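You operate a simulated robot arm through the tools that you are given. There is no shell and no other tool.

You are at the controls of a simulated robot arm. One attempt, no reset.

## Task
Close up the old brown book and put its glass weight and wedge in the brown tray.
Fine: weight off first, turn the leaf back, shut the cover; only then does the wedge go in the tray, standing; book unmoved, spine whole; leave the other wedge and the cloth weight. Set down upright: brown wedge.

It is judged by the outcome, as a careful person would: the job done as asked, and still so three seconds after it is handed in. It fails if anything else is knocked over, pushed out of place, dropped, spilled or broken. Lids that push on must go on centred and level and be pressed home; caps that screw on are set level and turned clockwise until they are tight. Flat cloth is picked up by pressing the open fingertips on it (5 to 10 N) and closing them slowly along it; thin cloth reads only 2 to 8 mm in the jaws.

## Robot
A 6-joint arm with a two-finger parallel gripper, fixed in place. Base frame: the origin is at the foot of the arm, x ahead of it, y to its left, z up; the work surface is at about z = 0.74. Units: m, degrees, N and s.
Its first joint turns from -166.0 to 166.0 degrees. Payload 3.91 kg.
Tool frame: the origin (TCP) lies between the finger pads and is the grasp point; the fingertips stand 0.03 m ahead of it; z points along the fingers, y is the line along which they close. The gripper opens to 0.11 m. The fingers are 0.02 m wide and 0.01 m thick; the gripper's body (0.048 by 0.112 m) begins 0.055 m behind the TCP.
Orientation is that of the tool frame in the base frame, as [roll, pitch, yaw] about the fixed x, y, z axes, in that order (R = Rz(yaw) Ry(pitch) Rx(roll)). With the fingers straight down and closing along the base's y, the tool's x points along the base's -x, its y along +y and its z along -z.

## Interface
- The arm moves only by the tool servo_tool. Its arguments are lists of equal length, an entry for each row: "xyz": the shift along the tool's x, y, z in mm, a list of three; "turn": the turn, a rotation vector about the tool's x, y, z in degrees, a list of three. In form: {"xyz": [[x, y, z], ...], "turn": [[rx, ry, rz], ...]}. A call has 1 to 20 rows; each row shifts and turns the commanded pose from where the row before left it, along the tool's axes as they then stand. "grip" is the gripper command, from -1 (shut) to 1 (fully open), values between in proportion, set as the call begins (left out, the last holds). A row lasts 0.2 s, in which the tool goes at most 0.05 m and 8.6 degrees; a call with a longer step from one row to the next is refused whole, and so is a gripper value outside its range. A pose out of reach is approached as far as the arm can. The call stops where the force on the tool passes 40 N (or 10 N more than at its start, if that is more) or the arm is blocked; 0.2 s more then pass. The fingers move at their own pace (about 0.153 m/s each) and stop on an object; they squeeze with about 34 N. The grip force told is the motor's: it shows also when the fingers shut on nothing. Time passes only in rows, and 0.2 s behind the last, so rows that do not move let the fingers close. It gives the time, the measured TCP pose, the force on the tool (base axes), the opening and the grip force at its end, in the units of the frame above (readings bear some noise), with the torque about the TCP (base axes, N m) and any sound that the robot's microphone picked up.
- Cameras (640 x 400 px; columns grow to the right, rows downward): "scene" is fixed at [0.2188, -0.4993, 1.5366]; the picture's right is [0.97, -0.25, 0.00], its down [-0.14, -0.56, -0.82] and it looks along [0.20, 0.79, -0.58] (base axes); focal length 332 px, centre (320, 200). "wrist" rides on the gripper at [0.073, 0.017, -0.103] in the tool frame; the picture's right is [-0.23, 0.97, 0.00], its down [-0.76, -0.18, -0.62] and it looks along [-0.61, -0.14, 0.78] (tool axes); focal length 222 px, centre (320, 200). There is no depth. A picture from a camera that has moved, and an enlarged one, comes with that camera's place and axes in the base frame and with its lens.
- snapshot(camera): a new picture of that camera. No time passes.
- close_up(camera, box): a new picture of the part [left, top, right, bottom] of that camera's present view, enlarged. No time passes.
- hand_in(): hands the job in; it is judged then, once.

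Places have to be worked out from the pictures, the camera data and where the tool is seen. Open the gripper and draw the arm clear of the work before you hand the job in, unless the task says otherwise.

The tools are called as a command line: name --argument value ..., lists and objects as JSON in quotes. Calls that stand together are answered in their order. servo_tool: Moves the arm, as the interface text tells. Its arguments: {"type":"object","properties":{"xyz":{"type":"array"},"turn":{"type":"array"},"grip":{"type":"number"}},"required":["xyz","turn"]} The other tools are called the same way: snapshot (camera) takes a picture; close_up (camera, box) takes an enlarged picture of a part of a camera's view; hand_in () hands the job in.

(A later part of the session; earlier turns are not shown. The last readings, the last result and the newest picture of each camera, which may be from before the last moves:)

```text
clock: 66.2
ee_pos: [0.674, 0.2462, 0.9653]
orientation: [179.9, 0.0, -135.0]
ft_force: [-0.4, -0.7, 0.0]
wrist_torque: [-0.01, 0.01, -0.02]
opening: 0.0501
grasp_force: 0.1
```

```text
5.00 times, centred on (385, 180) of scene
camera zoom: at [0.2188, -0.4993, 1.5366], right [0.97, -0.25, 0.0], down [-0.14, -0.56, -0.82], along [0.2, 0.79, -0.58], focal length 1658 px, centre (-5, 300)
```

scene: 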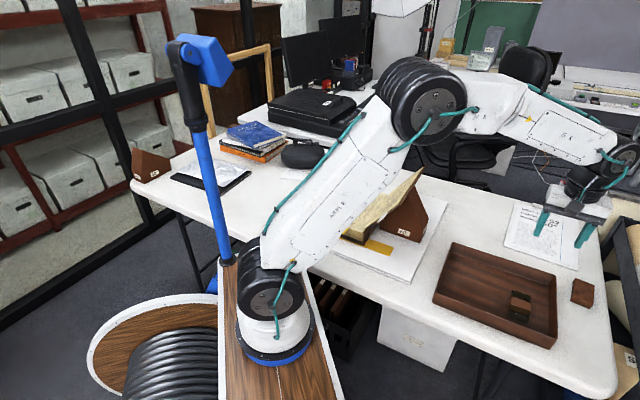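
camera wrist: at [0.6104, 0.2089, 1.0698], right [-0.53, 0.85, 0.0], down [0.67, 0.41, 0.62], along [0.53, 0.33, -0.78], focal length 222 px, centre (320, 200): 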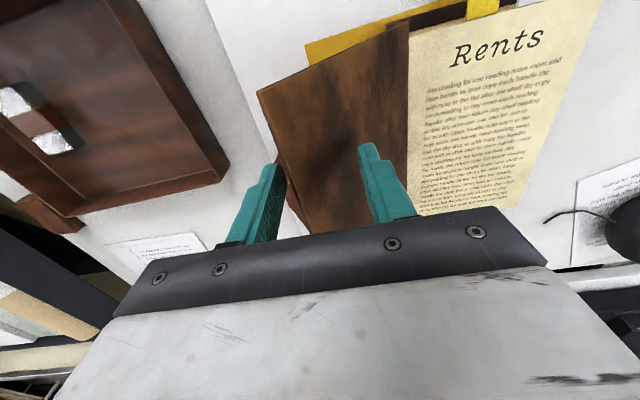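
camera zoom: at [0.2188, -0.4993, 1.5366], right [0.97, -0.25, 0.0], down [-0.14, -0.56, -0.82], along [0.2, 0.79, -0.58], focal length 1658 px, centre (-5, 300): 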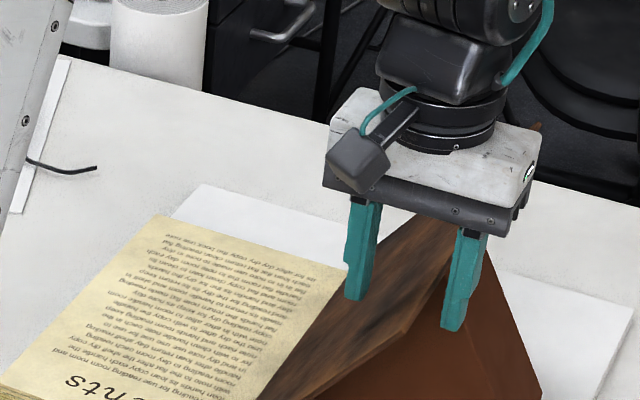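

The fingers straddle the edge cleanly with no force. I'll sweep slowly toward the text block and check the first contact.

servo_tool --xyz '[[0, 5, 0], [0, 5, 0], [0, 5, -0.5], [0, 5, -0.5], [0, 5, -0.5], [0, 5, -0.5], [0, 0, 0]]' --turn '[[0, 0, 0], [0, 0, 0], [0, 0, 0], [0, 0, 0], [0, 0, 0], [0, 0, 0], [0, 0, 0]]'

close_up --camera "scene" --box '[310, 140, 430, 260]'

snapshot --camera "wrist"

```text
clock: 67.8
ee_pos: [0.6513, 0.2691, 0.969]
orientation: [179.8, 0.0, -135.0]
ft_force: [-0.8, -0.4, 0.1]
wrist_torque: [-0.03, -0.01, -0.01]
opening: 0.0503
grasp_force: 0.1
```

```text
3.33 times, centred on (370, 200) of scene
camera zoom: at [0.2188, -0.4993, 1.5366], right [0.97, -0.25, 0.0], down [-0.14, -0.56, -0.82], along [0.2, 0.79, -0.58], focal length 1106 px, centre (153, 200)
```

zoom: 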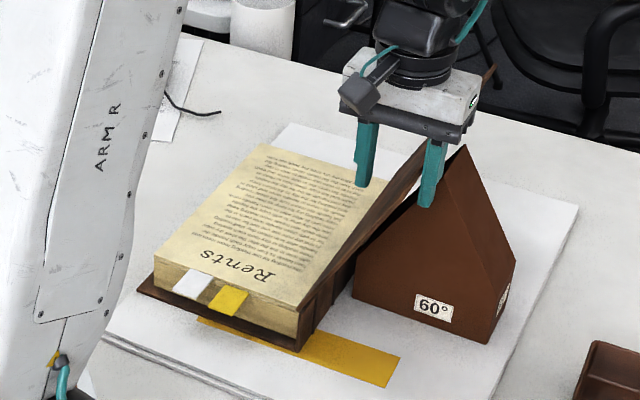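

```text
taken
camera wrist: at [0.588, 0.2314, 1.0729], right [-0.53, 0.85, 0.0], down [0.67, 0.41, 0.62], along [0.53, 0.33, -0.78], focal length 222 px, centre (320, 200)
```

wrist: 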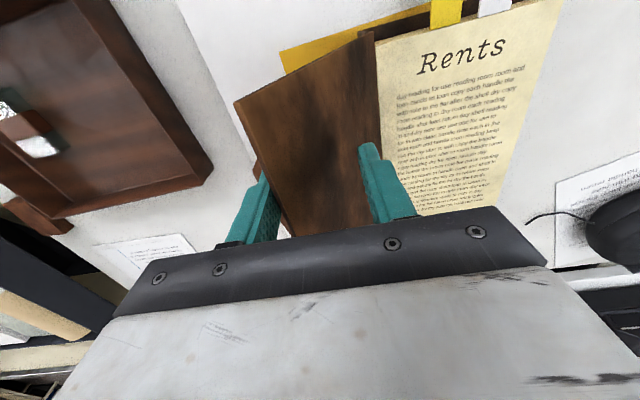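

The cover has lifted off the wedge, which stands free, and forces stay near zero. I'll keep sweeping toward vertical with a gentle rise.

servo_tool --xyz '[[0, 5, -0.6], [0, 5, -0.6], [0, 5, -0.6], [0, 5, -0.6], [0, 5, -0.6], [0, 5, -0.5], [0, 5, -0.5], [0, 5, -0.5], [0, 5, -0.5], [0, 5, 0], [0, 5, 0], [0, 0, 0]]' --turn '[[0, 0, 0], [0, 0, 0], [0, 0, 0], [0, 0, 0], [0, 0, 0], [0, 0, 0], [0, 0, 0], [0, 0, 0], [0, 0, 0], [0, 0, 0], [0, 0, 0], [0, 0, 0]]'

close_up --camera "scene" --box '[310, 140, 430, 260]'

snapshot --camera "wrist"

```text
clock: 70.4
ee_pos: [0.6118, 0.3086, 0.9742]
orientation: [179.7, 0.0, -135.0]
ft_force: [0.2, -1.0, 0.4]
wrist_torque: [0.01, 0.02, -0.01]
opening: 0.0502
grasp_force: 0.1
```

```text
3.33 times, centred on (370, 200) of scene
camera zoom: at [0.2188, -0.4993, 1.5366], right [0.97, -0.25, 0.0], down [-0.14, -0.56, -0.82], along [0.2, 0.79, -0.58], focal length 1106 px, centre (153, 200)
```

zoom: 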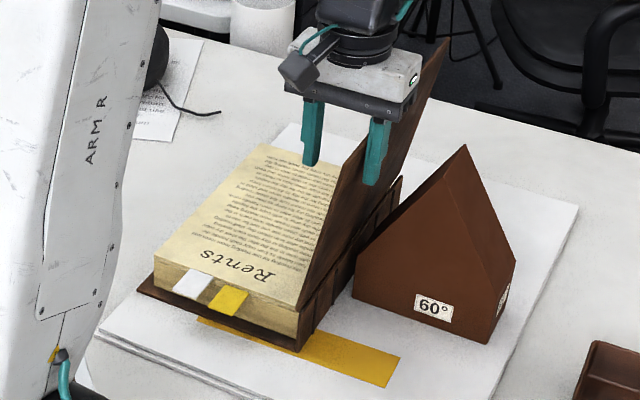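

```text
taken
camera wrist: at [0.5492, 0.2698, 1.0788], right [-0.53, 0.85, 0.0], down [0.67, 0.41, 0.62], along [0.53, 0.33, -0.78], focal length 222 px, centre (320, 200)
```

wrist: 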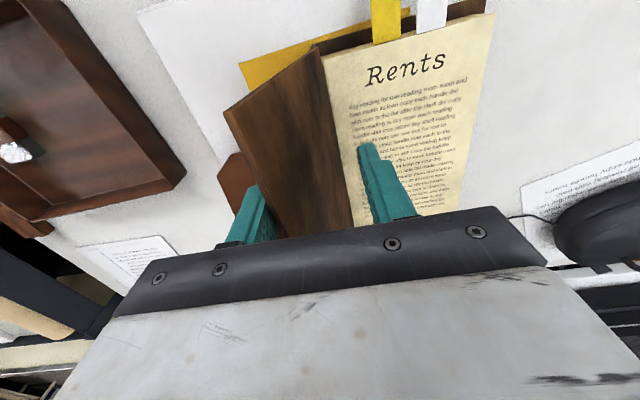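

The cover is now at about 80°. I'll narrow the fingers to 30 mm so it has little free play as it passes vertical, then continue slowly.

servo_tool --xyz '[[0, 0, 0], [0, 0, 0], [0, 4, 0], [0, 4, 0], [0, 4, 0], [0, 4, 0], [0, 4, 0], [0, 4, 0], [0, 4, 0], [0, 4, 0], [0, 4, 0], [0, 0, 0]]' --turn '[[0, 0, 0], [0, 0, 0], [0, 0, 0], [0, 0, 0], [0, 0, 0], [0, 0, 0], [0, 0, 0], [0, 0, 0], [0, 0, 0], [0, 0, 0], [0, 0, 0], [0, 0, 0]]' --grip -0.45

close_up --camera "scene" --box '[310, 140, 430, 260]'

snapshot --camera "wrist"

```text
clock: 73.0
ee_pos: [0.5865, 0.3315, 0.9745]
orientation: [179.8, -0.1, -135.0]
ft_force: [-0.7, -0.2, 0.2]
wrist_torque: [0.01, 0.03, 0.0]
opening: 0.03
grasp_force: 0.4
```

```text
3.33 times, centred on (370, 200) of scene
camera zoom: at [0.2188, -0.4993, 1.5366], right [0.97, -0.25, 0.0], down [-0.14, -0.56, -0.82], along [0.2, 0.79, -0.58], focal length 1106 px, centre (153, 200)
```

zoom: 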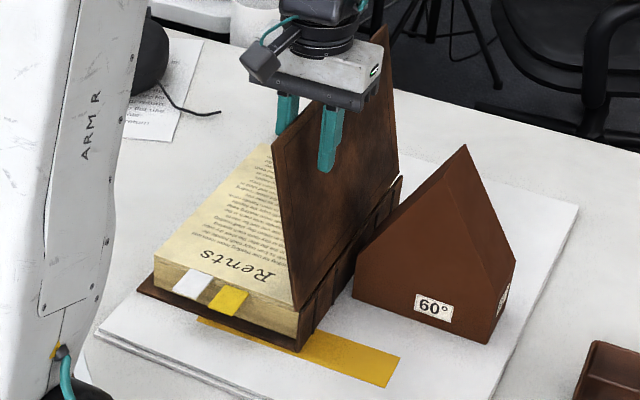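

```text
taken
camera wrist: at [0.5234, 0.2947, 1.0782], right [-0.53, 0.85, 0.0], down [0.67, 0.41, 0.62], along [0.53, 0.33, -0.78], focal length 222 px, centre (320, 200)
```

wrist: 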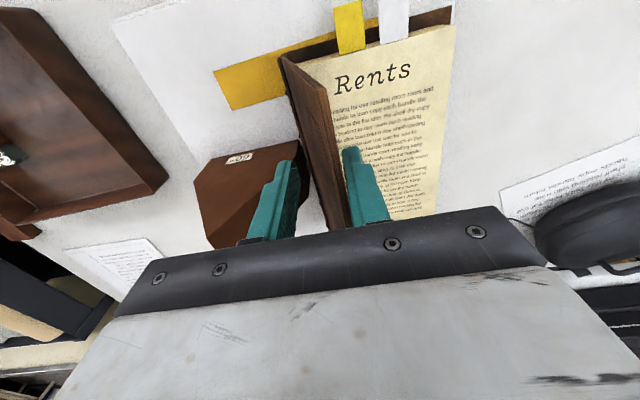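

The cover is just past vertical and leaning lightly on the inner finger. To lower it under control I'll widen to 50 mm and rise, then tilt the gripper step by step so the inner finger supports it from below.

servo_tool --xyz '[[0, 0, -5], [0, 0, -8], [0, 0, -8], [0, 0, 0]]' --turn '[[0, 0, 0], [0, 0, 0], [0, 0, 0], [0, 0, 0]]' --grip -0.09

close_up --camera "scene" --box '[310, 130, 430, 250]'

snapshot --camera "wrist"

```text
clock: 74.0
ee_pos: [0.5868, 0.3333, 0.9951]
orientation: [179.7, -0.1, -135.0]
ft_force: [0.0, 1.0, 0.2]
wrist_torque: [0.0, -0.01, 0.01]
opening: 0.0502
grasp_force: 0.2
```

```text
3.33 times, centred on (370, 190) of scene
camera zoom: at [0.2188, -0.4993, 1.5366], right [0.97, -0.25, 0.0], down [-0.14, -0.56, -0.82], along [0.2, 0.79, -0.58], focal length 1106 px, centre (153, 233)
```

zoom: 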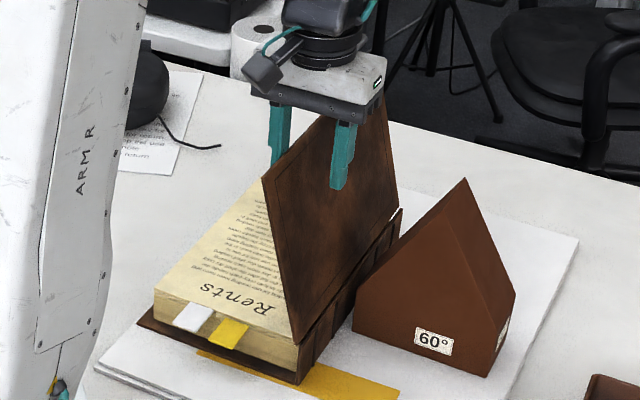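

```text
taken
camera wrist: at [0.5241, 0.2951, 1.0994], right [-0.53, 0.85, 0.0], down [0.67, 0.41, 0.62], along [0.53, 0.33, -0.78], focal length 222 px, centre (320, 200)
```

wrist: 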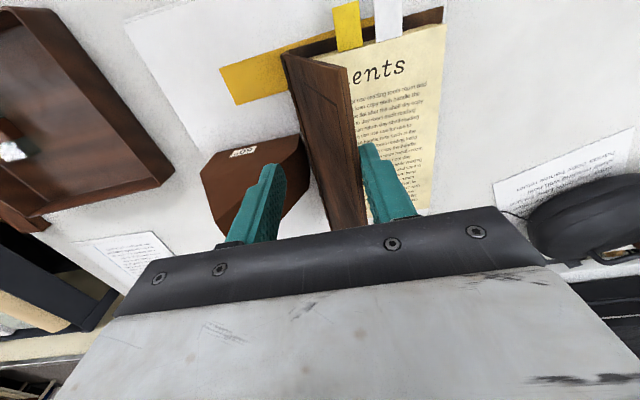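

The cover now leans at about 76° on the inner finger, as I predicted. I'll start the combined tilt-and-lower motion with the first 10°.

servo_tool --xyz '[[0, 8.1, 1.7], [0, 8.2, 1.35], [0, 8.2, 1.0], [0, 8.25, 0.6], [0, 0, 0]]' --turn '[[2.5, 0, 0], [2.5, 0, 0], [2.5, 0, 0], [2.5, 0, 0], [0, 0, 0]]'

close_up --camera "scene" --box '[310, 130, 430, 250]'

snapshot --camera "wrist"

```text
clock: 75.2
ee_pos: [0.5638, 0.3582, 0.9882]
orientation: [-170.1, 0.0, -135.0]
ft_force: [0.1, 0.8, 0.4]
wrist_torque: [-0.01, 0.0, 0.02]
opening: 0.0503
grasp_force: 0.7
```

```text
3.33 times, centred on (370, 190) of scene
camera zoom: at [0.2188, -0.4993, 1.5366], right [0.97, -0.25, 0.0], down [-0.14, -0.56, -0.82], along [0.2, 0.79, -0.58], focal length 1106 px, centre (153, 233)
```

zoom: 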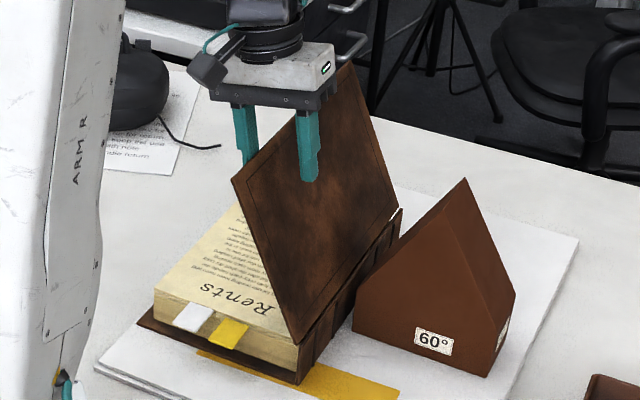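

```text
taken
camera wrist: at [0.4883, 0.331, 1.0879], right [-0.52, 0.84, -0.17], down [0.59, 0.49, 0.64], along [0.62, 0.24, -0.75], focal length 222 px, centre (320, 200)
```

wrist: 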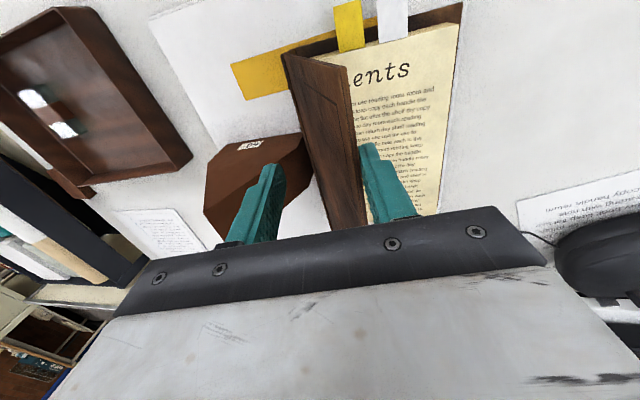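

The tilt is going the right way, with the cover resting on the inner finger under negligible force. I'll continue with the next 20° of tilt in step with lowering.

servo_tool --xyz '[[0, 8.1, 1.7], [0, 8.2, 1.35], [0, 8.2, 1.0], [0, 8.25, 0.6], [0, 0, 0]]' --turn '[[2.5, 0, 0], [2.5, 0, 0], [2.5, 0, 0], [2.5, 0, 0], [0, 0, 0]]'

servo_tool --xyz '[[0, 8.1, 1.7], [0, 8.2, 1.35], [0, 8.2, 1.0], [0, 8.25, 0.6], [0, 0, 0]]' --turn '[[2.5, 0, 0], [2.5, 0, 0], [2.5, 0, 0], [2.5, 0, 0], [0, 0, 0]]'

close_up --camera "scene" --box '[290, 130, 430, 260]'

snapshot --camera "wrist"

snapshot --camera "scene"

```text
clock: 76.4
ee_pos: [0.5424, 0.3783, 0.9757]
orientation: [-160.1, -0.1, -135.0]
ft_force: [0.7, -0.3, -0.4]
wrist_torque: [0.02, 0.01, 0.01]
opening: 0.0505
grasp_force: 0.4
```

```text
clock: 77.6
ee_pos: [0.52, 0.3968, 0.9598]
orientation: [-150.1, 0.0, -135.0]
ft_force: [-1.6, 0.5, -0.8]
wrist_torque: [0.02, 0.01, 0.0]
opening: 0.0502
grasp_force: 0.4
```

```text
3.08 times, centred on (360, 195) of scene
camera zoom: at [0.2188, -0.4993, 1.5366], right [0.97, -0.25, 0.0], down [-0.14, -0.56, -0.82], along [0.2, 0.79, -0.58], focal length 1020 px, centre (197, 215)
```

zoom: 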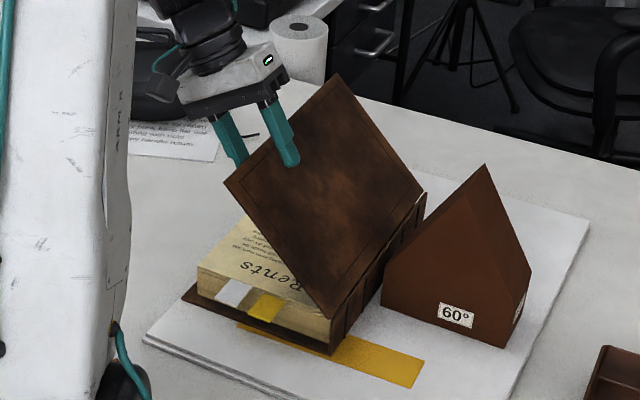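

```text
taken
camera wrist: at [0.4232, 0.3943, 1.0412], right [-0.44, 0.76, -0.49], down [0.43, 0.65, 0.63], along [0.79, 0.07, -0.61], focal length 222 px, centre (320, 200)
```

wrist: 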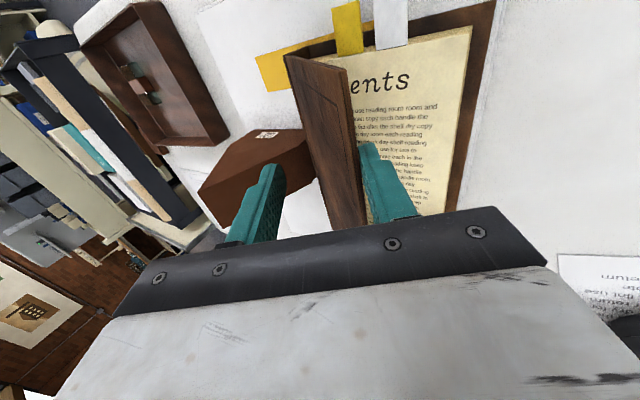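

```text
taken
```

scene: 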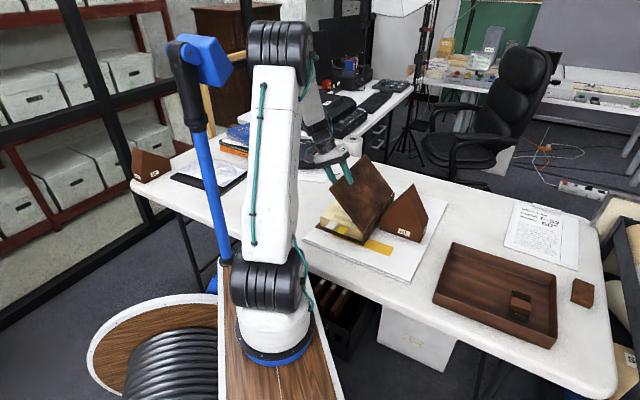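

The cover is at about 45° and firmly supported. I'll continue lowering toward 25°.

servo_tool --xyz '[[0, 7.8, 2.2], [0, 7.9, 2.0], [0, 7.9, 1.8], [0, 7.9, 1.6], [0, 7.3, 3.4], [0, 7.3, 3.4], [0, 7.3, 3.4], [0, 7.3, 3.4], [0, 0, 0]]' --turn '[[1.25, 0, 0], [1.25, 0, 0], [1.25, 0, 0], [1.25, 0, 0], [0, 0, 0], [0, 0, 0], [0, 0, 0], [0, 0, 0], [0, 0, 0]]'

close_up --camera "scene" --box '[290, 130, 430, 260]'

snapshot --camera "wrist"

```text
clock: 79.6
ee_pos: [0.495, 0.4261, 0.9096]
orientation: [-145.1, 0.0, -135.0]
ft_force: [-0.6, 0.6, -0.8]
wrist_torque: [0.01, -0.03, -0.02]
opening: 0.0503
grasp_force: 0.3
```

```text
3.08 times, centred on (360, 195) of scene
camera zoom: at [0.2188, -0.4993, 1.5366], right [0.97, -0.25, 0.0], down [-0.14, -0.56, -0.82], along [0.2, 0.79, -0.58], focal length 1020 px, centre (197, 215)
```

zoom: 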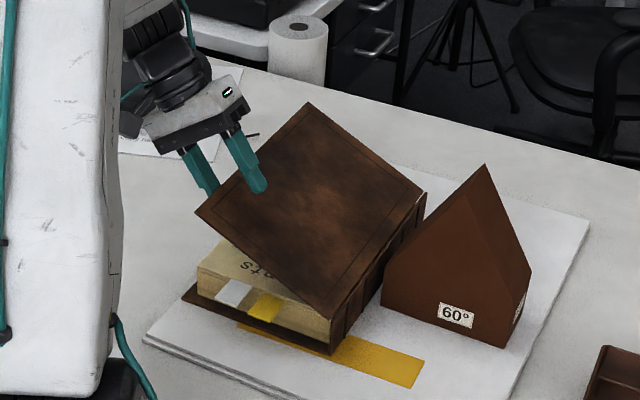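

```text
taken
camera wrist: at [0.3919, 0.4268, 0.9844], right [-0.4, 0.73, -0.56], down [0.39, 0.69, 0.61], along [0.83, 0.03, -0.56], focal length 222 px, centre (320, 200)
```

wrist: 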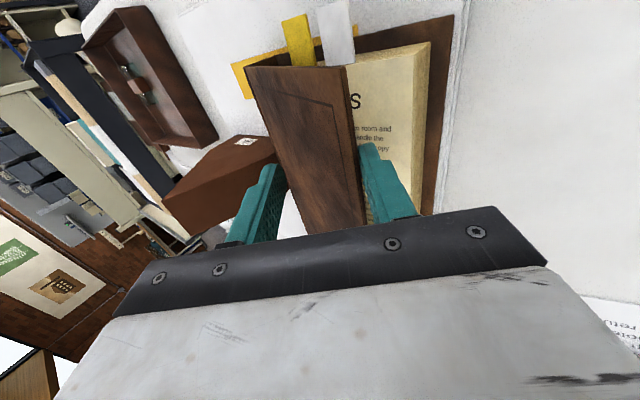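

The cover is at roughly 26°. I'll lower on to about 10°, slower now.

servo_tool --xyz '[[0, 6, 3], [0, 6, 3], [0, 5, 2.7], [0, 5, 2.5], [0, 5, 2.5], [0, 4, 2.5], [0, 0, 0]]' --turn '[[0, 0, 0], [0, 0, 0], [0, 0, 0], [0, 0, 0], [0, 0, 0], [0, 0, 0], [0, 0, 0]]'

close_up --camera "scene" --box '[290, 140, 430, 260]'

snapshot --camera "wrist"

```text
clock: 81.2
ee_pos: [0.4835, 0.4373, 0.8762]
orientation: [-145.0, -0.1, -135.0]
ft_force: [0.5, -0.3, -0.3]
wrist_torque: [0.0, 0.02, 0.0]
opening: 0.0507
grasp_force: 0.4
```

```text
3.33 times, centred on (360, 200) of scene
camera zoom: at [0.2188, -0.4993, 1.5366], right [0.97, -0.25, 0.0], down [-0.14, -0.56, -0.82], along [0.2, 0.79, -0.58], focal length 1106 px, centre (187, 200)
```

zoom: 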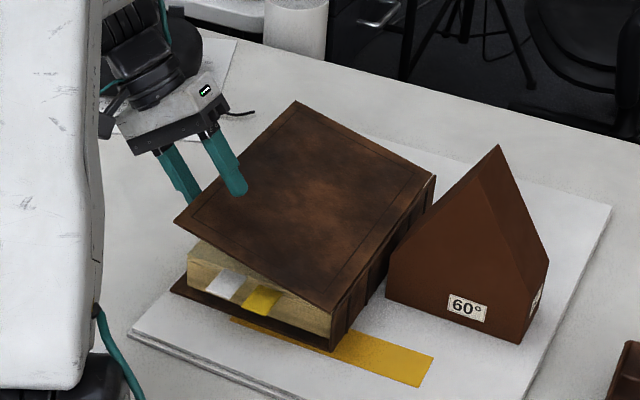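

```text
taken
camera wrist: at [0.3804, 0.4382, 0.9528], right [-0.4, 0.73, -0.56], down [0.39, 0.69, 0.61], along [0.83, 0.03, -0.56], focal length 222 px, centre (320, 200)
```

wrist: 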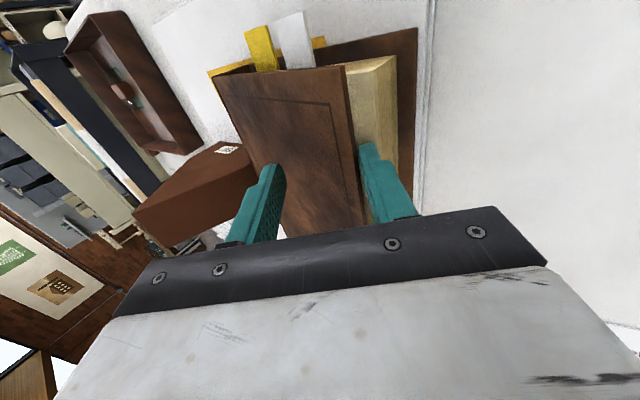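

The cover is at about 12° and still held by the finger under its edge. I'll take it down to around 4°, keeping the fingertip above the text block.

servo_tool --xyz '[[0, 2.8, 3.5], [0, 2.8, 3.5], [0, 2.8, 3.5], [0, 2.8, 3.5], [0, 0, 0]]' --turn '[[0, 0, 0], [0, 0, 0], [0, 0, 0], [0, 0, 0], [0, 0, 0]]'

close_up --camera "scene" --box '[290, 160, 410, 260]'

close_up --camera "wrist" --box '[200, 20, 440, 230]'

```text
clock: 82.4
ee_pos: [0.4817, 0.4388, 0.8589]
orientation: [-145.2, -0.2, -135.0]
ft_force: [-3.3, 1.6, -0.6]
wrist_torque: [0.01, 0.06, -0.05]
opening: 0.0516
grasp_force: 1.5
```

```text
4.00 times, centred on (350, 210) of scene
camera zoom: at [0.2188, -0.4993, 1.5366], right [0.97, -0.25, 0.0], down [-0.14, -0.56, -0.82], along [0.2, 0.79, -0.58], focal length 1327 px, centre (200, 160)
```

zoom: 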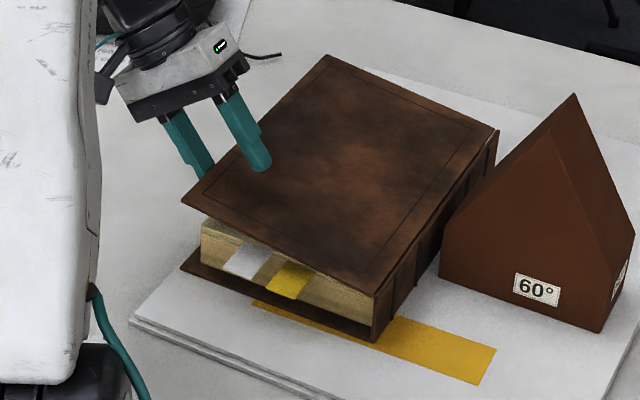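

```text
1.90 times, centred on (320, 125) of wrist
camera zoom: at [0.3793, 0.4398, 0.9349], right [-0.4, 0.73, -0.56], down [0.39, 0.69, 0.61], along [0.83, 0.03, -0.56], focal length 423 px, centre (320, 343)
```

zoom: 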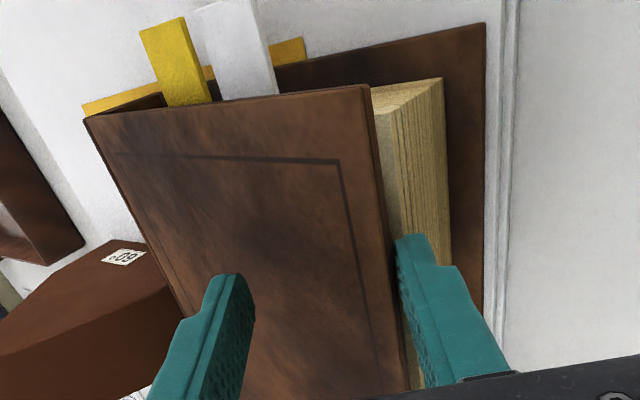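

Forces rose slightly: −3.5 N across the spine, so the pad may be brushing the text block's corner. I'll shift outward 3 mm, which also lowers the cover a little more.

servo_tool --xyz '[[0, 1.5, 0], [0, 1.5, 0], [0, 0, 0]]' --turn '[[0, 0, 0], [0, 0, 0], [0, 0, 0]]'

close_up --camera "scene" --box '[300, 170, 380, 230]'

close_up --camera "wrist" --box '[300, 60, 440, 220]'

```text
clock: 83.2
ee_pos: [0.4798, 0.4405, 0.8557]
orientation: [-145.1, 0.0, -135.0]
ft_force: [-0.6, 1.0, -0.8]
wrist_torque: [0.03, -0.01, 0.0]
opening: 0.0503
grasp_force: 0.4
```

```text
6.67 times, centred on (340, 200) of scene
camera zoom: at [0.2188, -0.4993, 1.5366], right [0.97, -0.25, 0.0], down [-0.14, -0.56, -0.82], along [0.2, 0.79, -0.58], focal length 2211 px, centre (187, 200)
```

zoom: 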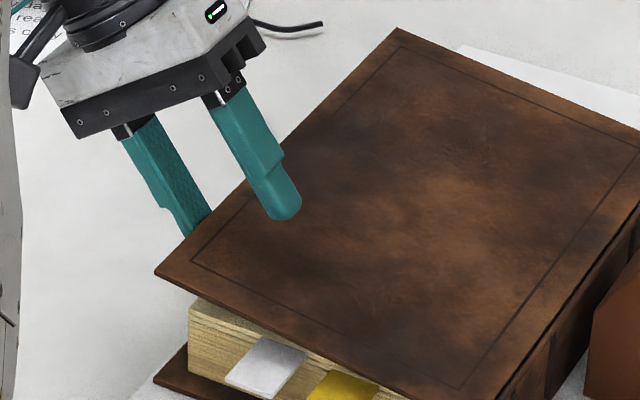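

```text
2.50 times, centred on (370, 140) of wrist
camera zoom: at [0.3776, 0.4416, 0.9335], right [-0.4, 0.73, -0.56], down [0.39, 0.69, 0.61], along [0.83, 0.03, -0.56], focal length 555 px, centre (195, 350)
```

zoom: 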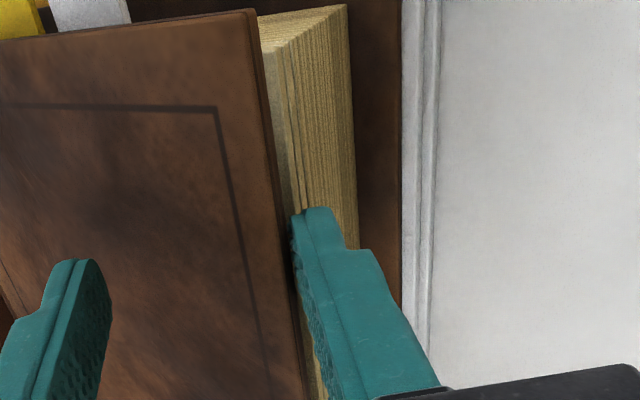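

The force is relieved and the cover sits at about 6°. I'll ease it down a few more millimetres in small steps.

servo_tool --xyz '[[0, 2.5, 1], [0, 2.5, 1], [0, 0, 0]]' --turn '[[0, 0, 0], [0, 0, 0], [0, 0, 0]]'

close_up --camera "scene" --box '[300, 170, 380, 230]'

close_up --camera "wrist" --box '[300, 60, 440, 220]'

```text
clock: 84.0
ee_pos: [0.4774, 0.4424, 0.8551]
orientation: [-145.2, -0.1, -135.1]
ft_force: [-0.7, 0.5, -0.5]
wrist_torque: [0.0, 0.04, 0.01]
opening: 0.0506
grasp_force: 0.5
```

```text
6.67 times, centred on (340, 200) of scene
camera zoom: at [0.2188, -0.4993, 1.5366], right [0.97, -0.25, 0.0], down [-0.14, -0.56, -0.82], along [0.2, 0.79, -0.58], focal length 2211 px, centre (187, 200)
```

zoom: 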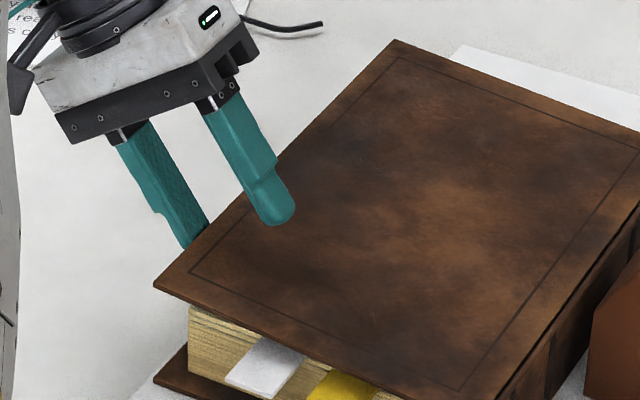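

```text
2.50 times, centred on (370, 140) of wrist
camera zoom: at [0.3748, 0.4439, 0.9291], right [-0.41, 0.73, -0.56], down [0.39, 0.69, 0.61], along [0.83, 0.03, -0.56], focal length 555 px, centre (195, 350)
```

zoom: 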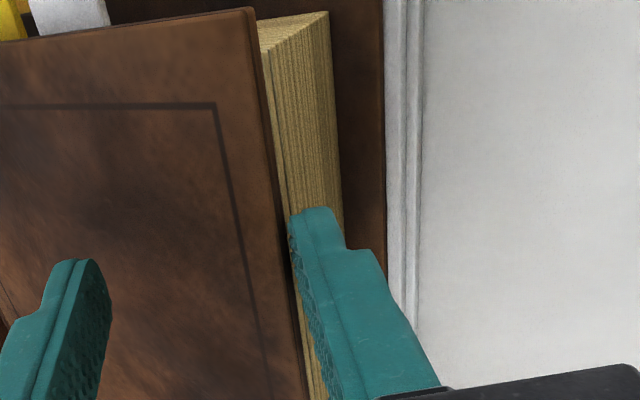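

The edge is coming down smoothly, about 10 mm that time. I'll repeat the same small step.

servo_tool --xyz '[[0, 2, 1], [0, 2, 1], [0, 0, 0]]' --turn '[[0, 0, 0], [0, 0, 0], [0, 0, 0]]'

close_up --camera "scene" --box '[300, 170, 380, 230]'

close_up --camera "wrist" --box '[300, 60, 440, 220]'

```text
clock: 84.8
ee_pos: [0.4765, 0.4425, 0.849]
orientation: [-145.2, -0.1, -135.0]
ft_force: [-0.7, -0.2, -0.4]
wrist_torque: [0.0, 0.0, -0.01]
opening: 0.0505
grasp_force: 0.7
```

```text
6.67 times, centred on (340, 200) of scene
camera zoom: at [0.2188, -0.4993, 1.5366], right [0.97, -0.25, 0.0], down [-0.14, -0.56, -0.82], along [0.2, 0.79, -0.58], focal length 2211 px, centre (187, 200)
```

zoom: 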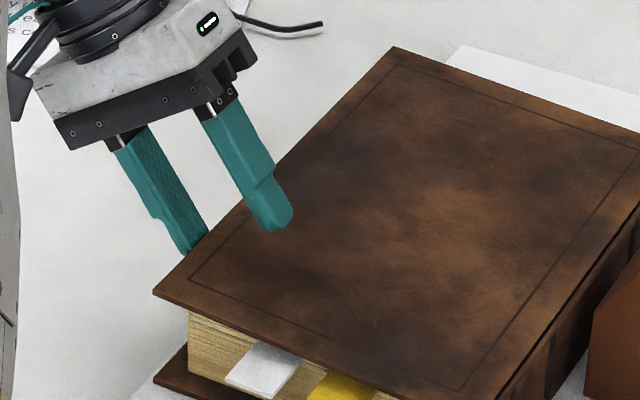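

```text
2.50 times, centred on (370, 140) of wrist
camera zoom: at [0.3741, 0.4447, 0.9248], right [-0.4, 0.73, -0.56], down [0.39, 0.69, 0.61], along [0.83, 0.03, -0.56], focal length 555 px, centre (195, 350)
```

zoom: 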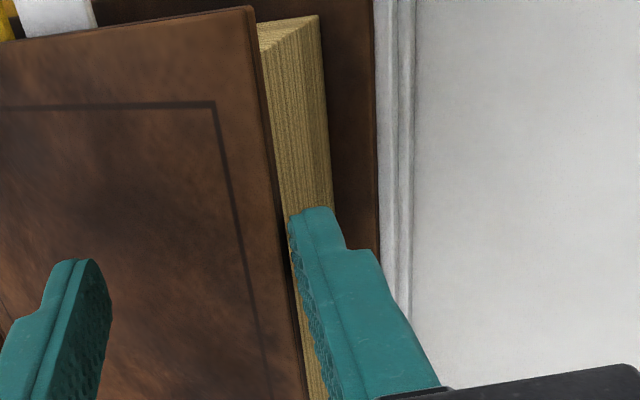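

It dropped another few millimetres with almost no force. I'll continue with the same small step.

servo_tool --xyz '[[0, 2.5, 0.5], [0, 2.5, 0.5], [0, 2, 0.5], [0, 0, 0]]' --turn '[[0, 0, 0], [0, 0, 0], [0, 0, 0], [0, 0, 0]]'

close_up --camera "scene" --box '[300, 170, 380, 230]'

close_up --camera "wrist" --box '[300, 60, 440, 220]'

```text
clock: 85.8
ee_pos: [0.4714, 0.4471, 0.8444]
orientation: [-145.0, -0.1, -135.0]
ft_force: [-0.8, -0.3, 0.8]
wrist_torque: [-0.01, -0.02, 0.03]
opening: 0.0501
grasp_force: 0.0
```

```text
6.67 times, centred on (340, 200) of scene
camera zoom: at [0.2188, -0.4993, 1.5366], right [0.97, -0.25, 0.0], down [-0.14, -0.56, -0.82], along [0.2, 0.79, -0.58], focal length 2211 px, centre (187, 200)
```

zoom: 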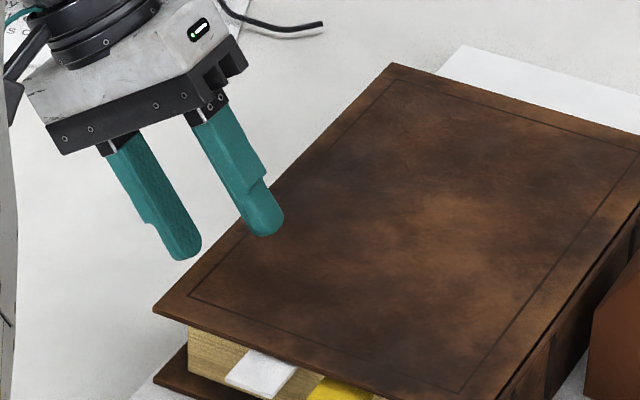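

```text
2.50 times, centred on (370, 140) of wrist
camera zoom: at [0.3701, 0.4483, 0.9198], right [-0.4, 0.73, -0.56], down [0.39, 0.69, 0.61], along [0.83, 0.03, -0.56], focal length 555 px, centre (195, 350)
```

zoom: 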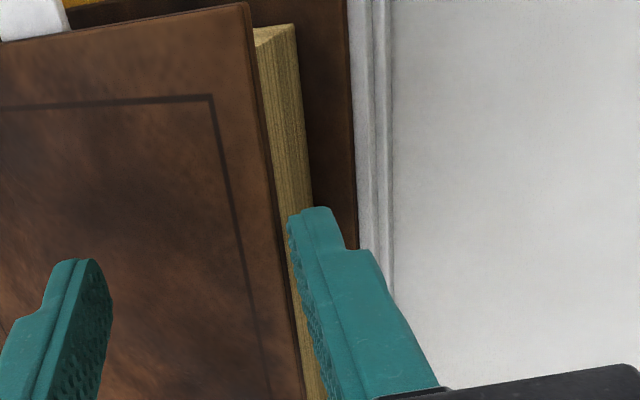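

The finger has slipped out and the cover has settled shut. I'll withdraw along the finger direction, then bring the tool back upright and check the book.

servo_tool --xyz '[[0, 0, -10], [0, 0, -20], [0, 0, -30], [0, 0, -40], [0, 0, -40], [0, 0, 0], [0, 0, 0], [0, 0, 0], [0, 0, 0], [0, 0, 0], [0, 0, 0]]' --turn '[[0, 0, 0], [0, 0, 0], [0, 0, 0], [0, 0, 0], [0, 0, 0], [-7, 0, 0], [-7, 0, 0], [-7, 0, 0], [-7, 0, 0], [-7, 0, 0], [0, 0, 0]]'

snapshot --camera "scene"

close_up --camera "scene" --box '[290, 150, 450, 270]'

snapshot --camera "wrist"

```text
clock: 88.2
ee_pos: [0.4174, 0.505, 0.9582]
orientation: [179.8, 0.0, -135.0]
ft_force: [0.1, -0.2, -0.6]
wrist_torque: [-0.01, -0.01, 0.01]
opening: 0.05
grasp_force: 0.2
```

```text
taken
```

scene: 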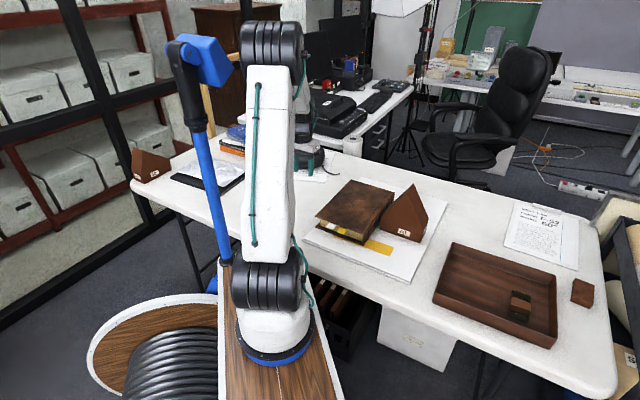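

```text
3.33 times, centred on (370, 210) of scene
camera zoom: at [0.2188, -0.4993, 1.5366], right [0.97, -0.25, 0.0], down [-0.14, -0.56, -0.82], along [0.2, 0.79, -0.58], focal length 1106 px, centre (153, 167)
```

zoom: 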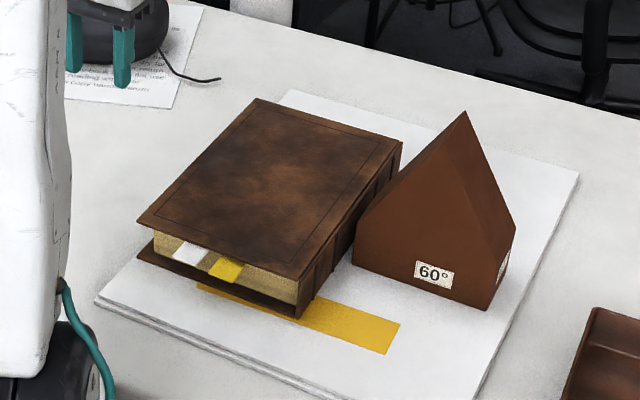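

```text
taken
camera wrist: at [0.3536, 0.4652, 1.063], right [-0.53, 0.85, 0.0], down [0.67, 0.41, 0.62], along [0.53, 0.33, -0.78], focal length 222 px, centre (320, 200)
```

wrist: 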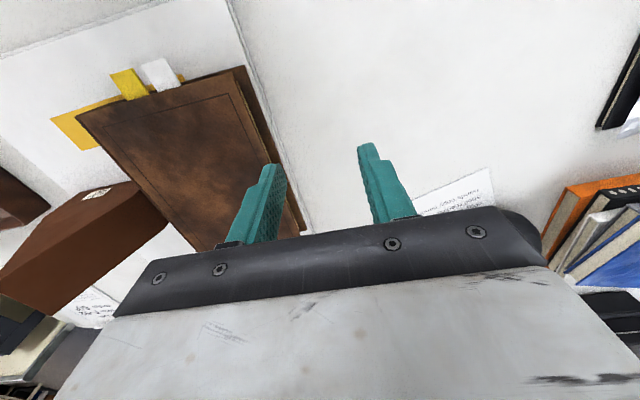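

The book is shut and flat, and its corners match their original pixels, so it hasn't moved. Next I'll study the wedge's shape from both cameras.

close_up --camera "scene" --box '[376, 176, 440, 246]'

close_up --camera "scene" --box '[128, 140, 178, 190]'

close_up --camera "scene" --box '[300, 180, 380, 250]'

```text
5.71 times, centred on (408, 211) of scene
camera zoom: at [0.2188, -0.4993, 1.5366], right [0.97, -0.25, 0.0], down [-0.14, -0.56, -0.82], along [0.2, 0.79, -0.58], focal length 1895 px, centre (-183, 137)
```

zoom: 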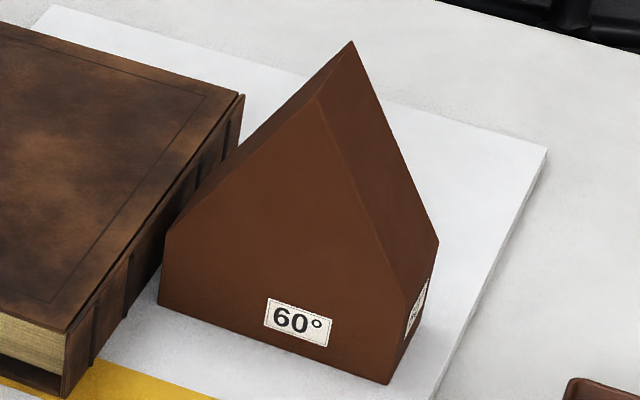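

```text
8.00 times, centred on (153, 165) of scene
camera zoom: at [0.2188, -0.4993, 1.5366], right [0.97, -0.25, 0.0], down [-0.14, -0.56, -0.82], along [0.2, 0.79, -0.58], focal length 2653 px, centre (1656, 480)
```

zoom: 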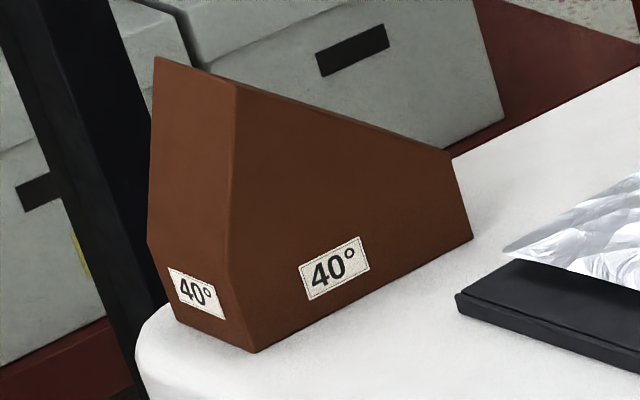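

```text
5.71 times, centred on (340, 215) of scene
camera zoom: at [0.2188, -0.4993, 1.5366], right [0.97, -0.25, 0.0], down [-0.14, -0.56, -0.82], along [0.2, 0.79, -0.58], focal length 1895 px, centre (206, 114)
```

zoom: 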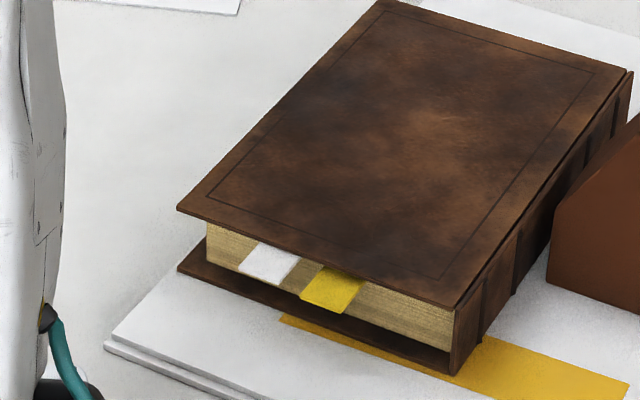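

The wedge is a house-shaped prism about 149 mm along p, 68 mm along s and 185 mm tall. Its apex is near (0.733, 0.312, 0.935). I'll grip its two parallel faces along s, so I'll rise, move above it and turn the wrist 90°.

servo_tool --xyz '[[0, 0, -30], [0, 0, -40], [0, 0, -45], [0, 0, -45], [-9, -36, 0], [-9, -36, 0], [-9, -36, 0], [-9, -36, 0], [-9, -36, 0], [-9, -36, 0], [-9, -36, 0], [-9, -36, 0], [-9, -36, 0], [-6, -36, 0], [0, 0, 0]]' --turn '[[0, 0, 0], [0, 0, 0], [0, 0, 0], [0, 0, 0], [0, 0, 0], [0, 0, 0], [0, 0, 0], [0, 0, 0], [0, 0, 0], [0, 0, 0], [0, 0, 0], [0, 0, 0], [0, 0, 0], [0, 0, 0], [0, 0, 0]]' --grip 1

servo_tool --xyz '[[0, 0, 0], [0, 0, 0], [0, 0, 0], [0, 0, 0], [0, 0, 0], [0, 0, 0], [0, 0, 0], [0, 0, 0], [0, 0, 0], [0, 0, 0], [0, 0, 0], [0, 0, 0], [0, 0, 0]]' --turn '[[0, 0, 4], [0, 0, 8], [0, 0, 8], [0, 0, 8], [0, 0, 8], [0, 0, 8], [0, 0, 8], [0, 0, 8], [0, 0, 8], [0, 0, 8], [0, 0, 8], [0, 0, 6], [0, 0, 0]]'

snapshot --camera "wrist"

snapshot --camera "scene"

```text
clock: 91.4
ee_pos: [0.7311, 0.3096, 1.1194]
orientation: [179.9, 0.0, -135.0]
ft_force: [0.5, -0.5, 0.4]
wrist_torque: [0.0, 0.0, 0.01]
opening: 0.1101
grasp_force: 0.1
```

```text
clock: 94.2
ee_pos: [0.732, 0.3105, 1.119]
orientation: [-179.9, -0.2, 134.9]
ft_force: [-0.3, 0.1, 0.5]
wrist_torque: [0.02, 0.04, 0.02]
opening: 0.11
grasp_force: 0.0
```

```text
taken
camera wrist: at [0.6942, 0.3748, 1.2221], right [0.85, 0.53, 0.0], down [0.41, -0.67, 0.62], along [0.33, -0.53, -0.78], focal length 222 px, centre (320, 200)
```

wrist: 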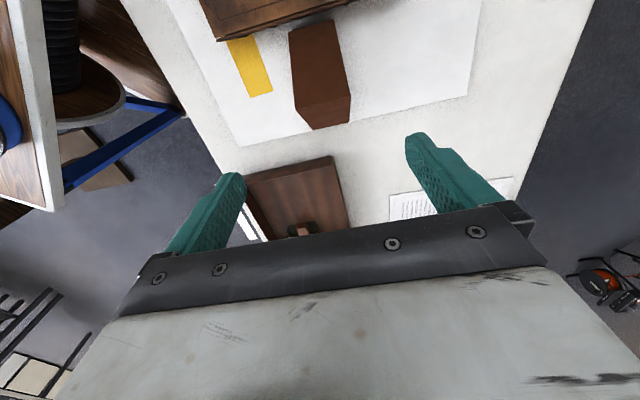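

```text
taken
```

scene: 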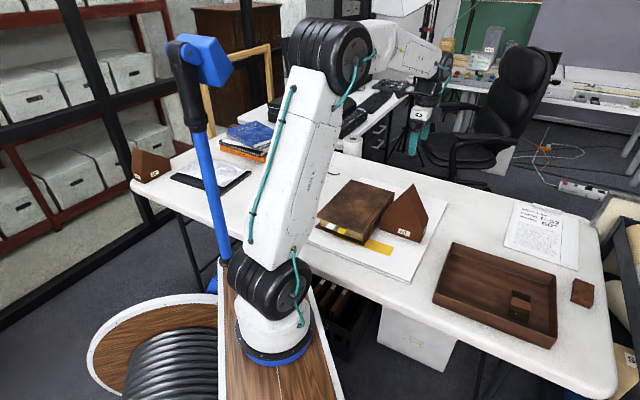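

I'm above the wedge with the right yaw, so I'll zoom in to locate its ridge and faces exactly.

close_up --camera "wrist" --box '[240, 0, 400, 140]'

close_up --camera "scene" --box '[376, 120, 440, 246]'

```text
2.86 times, centred on (320, 70) of wrist
camera zoom: at [0.6942, 0.3748, 1.2221], right [0.85, 0.53, 0.0], down [0.41, -0.67, 0.62], along [0.33, -0.53, -0.78], focal length 635 px, centre (320, 571)
```

zoom: 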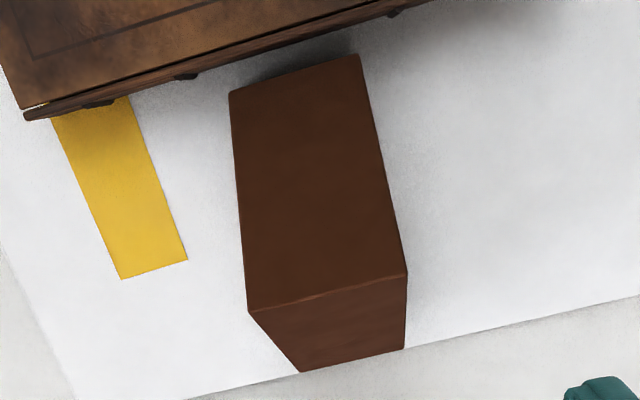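

```text
3.17 times, centred on (408, 183) of scene
camera zoom: at [0.2188, -0.4993, 1.5366], right [0.97, -0.25, 0.0], down [-0.14, -0.56, -0.82], along [0.2, 0.79, -0.58], focal length 1053 px, centre (41, 254)
```

zoom: 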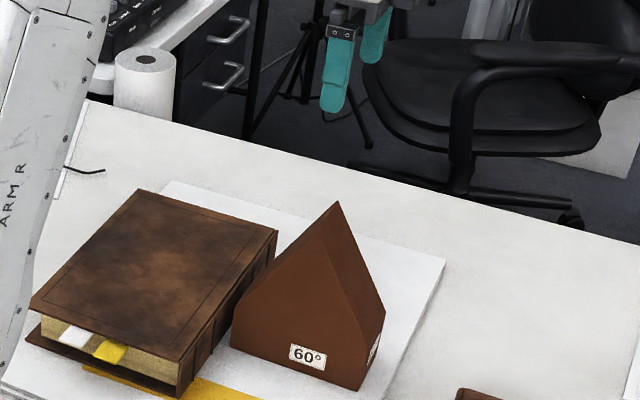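

The ridge runs along s from 0.7056 to 0.7754 at p≈0.301 and z≈0.935. I'll centre on it and descend with the fingers fully open to TCP 0.893, keeping the gripper body above the apex.

servo_tool --xyz '[[-2, 3, 15], [0, 0, 30], [0, 0, 35], [0, 0, 35], [0, 0, 35], [0, 0, 30], [0, 0, 20], [0, 0, 10], [0, 0, 0]]' --turn '[[0, 0, 0], [0, 0, 0], [0, 0, 0], [0, 0, 0], [0, 0, 0], [0, 0, 0], [0, 0, 0], [0, 0, 0], [0, 0, 0]]'

snapshot --camera "wrist"

close_up --camera "scene" --box '[360, 140, 456, 246]'

```text
clock: 96.2
ee_pos: [0.7353, 0.3114, 0.9054]
orientation: [180.0, -0.1, 135.0]
ft_force: [-0.6, -1.0, 0.2]
wrist_torque: [-0.01, 0.02, -0.03]
opening: 0.11
grasp_force: 0.1
```

```text
taken
camera wrist: at [0.6971, 0.3753, 1.0103], right [0.85, 0.53, 0.0], down [0.41, -0.67, 0.62], along [0.33, -0.53, -0.78], focal length 222 px, centre (320, 200)
```

wrist: 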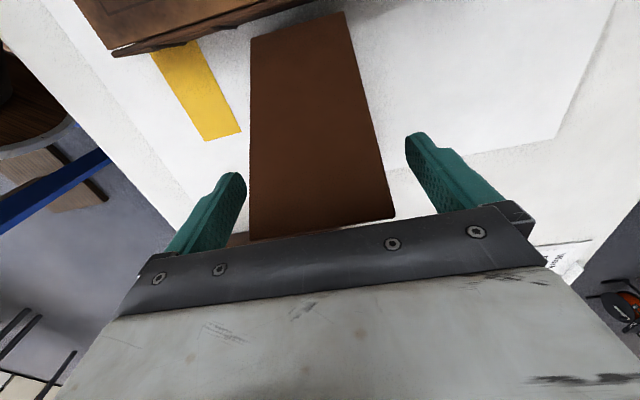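

```text
3.77 times, centred on (408, 193) of scene
camera zoom: at [0.2188, -0.4993, 1.5366], right [0.97, -0.25, 0.0], down [-0.14, -0.56, -0.82], along [0.2, 0.79, -0.58], focal length 1252 px, centre (-12, 226)
```

zoom: 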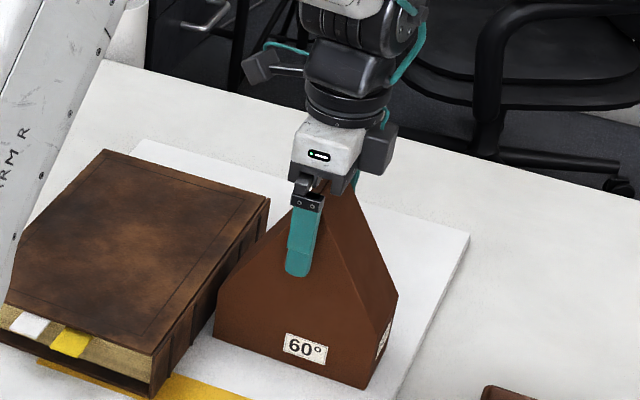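

The fingers straddle the wedge's two faces evenly. I'll go down 10 mm more, narrow gently, then close fully.

servo_tool --xyz '[[0, 0, 5], [0, 0, 5], [0, 0, 0]]' --turn '[[0, 0, 0], [0, 0, 0], [0, 0, 0]]'

servo_tool --xyz '[[0, 0, 0], [0, 0, 0]]' --turn '[[0, 0, 0], [0, 0, 0]]' --grip 0.4

servo_tool --xyz '[[0, 0, 0], [0, 0, 0], [0, 0, 0], [0, 0, 0]]' --turn '[[0, 0, 0], [0, 0, 0], [0, 0, 0], [0, 0, 0]]' --grip -1

close_up --camera "scene" --box '[360, 140, 456, 246]'

snapshot --camera "wrist"

```text
clock: 97.0
ee_pos: [0.7356, 0.3113, 0.8972]
orientation: [-179.9, -0.1, 135.1]
ft_force: [-0.3, -0.8, 0.2]
wrist_torque: [0.05, 0.01, -0.01]
opening: 0.11
grasp_force: 0.1
```

```text
clock: 97.6
ee_pos: [0.7344, 0.3099, 0.8973]
orientation: [-179.9, -0.1, 134.9]
ft_force: [-0.2, 0.9, 0.4]
wrist_torque: [-0.02, 0.0, 0.01]
opening: 0.0773
grasp_force: 0.1
```

```text
clock: 98.6
ee_pos: [0.7356, 0.3115, 0.8974]
orientation: [-179.9, -0.2, 134.9]
ft_force: [0.1, 1.1, 0.1]
wrist_torque: [0.07, -0.04, -0.03]
opening: 0.0695
grasp_force: 34.4
```

```text
3.77 times, centred on (408, 193) of scene
camera zoom: at [0.2188, -0.4993, 1.5366], right [0.97, -0.25, 0.0], down [-0.14, -0.56, -0.82], along [0.2, 0.79, -0.58], focal length 1252 px, centre (-12, 226)
```

zoom: 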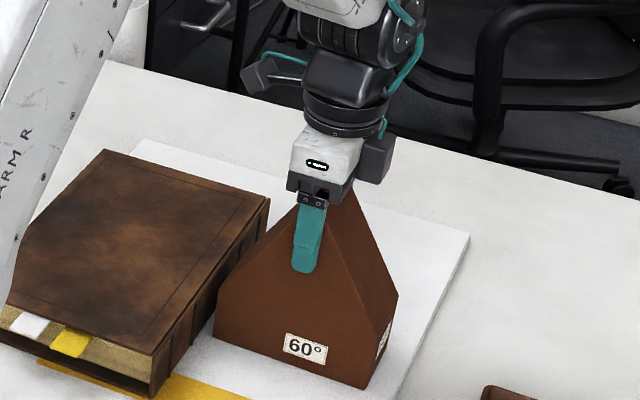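

```text
taken
camera wrist: at [0.6968, 0.3751, 1.0014], right [0.85, 0.53, 0.0], down [0.41, -0.66, 0.62], along [0.33, -0.53, -0.78], focal length 222 px, centre (320, 200)
```

wrist: 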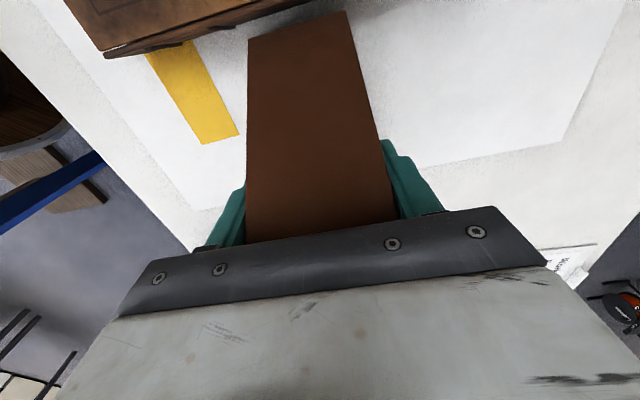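

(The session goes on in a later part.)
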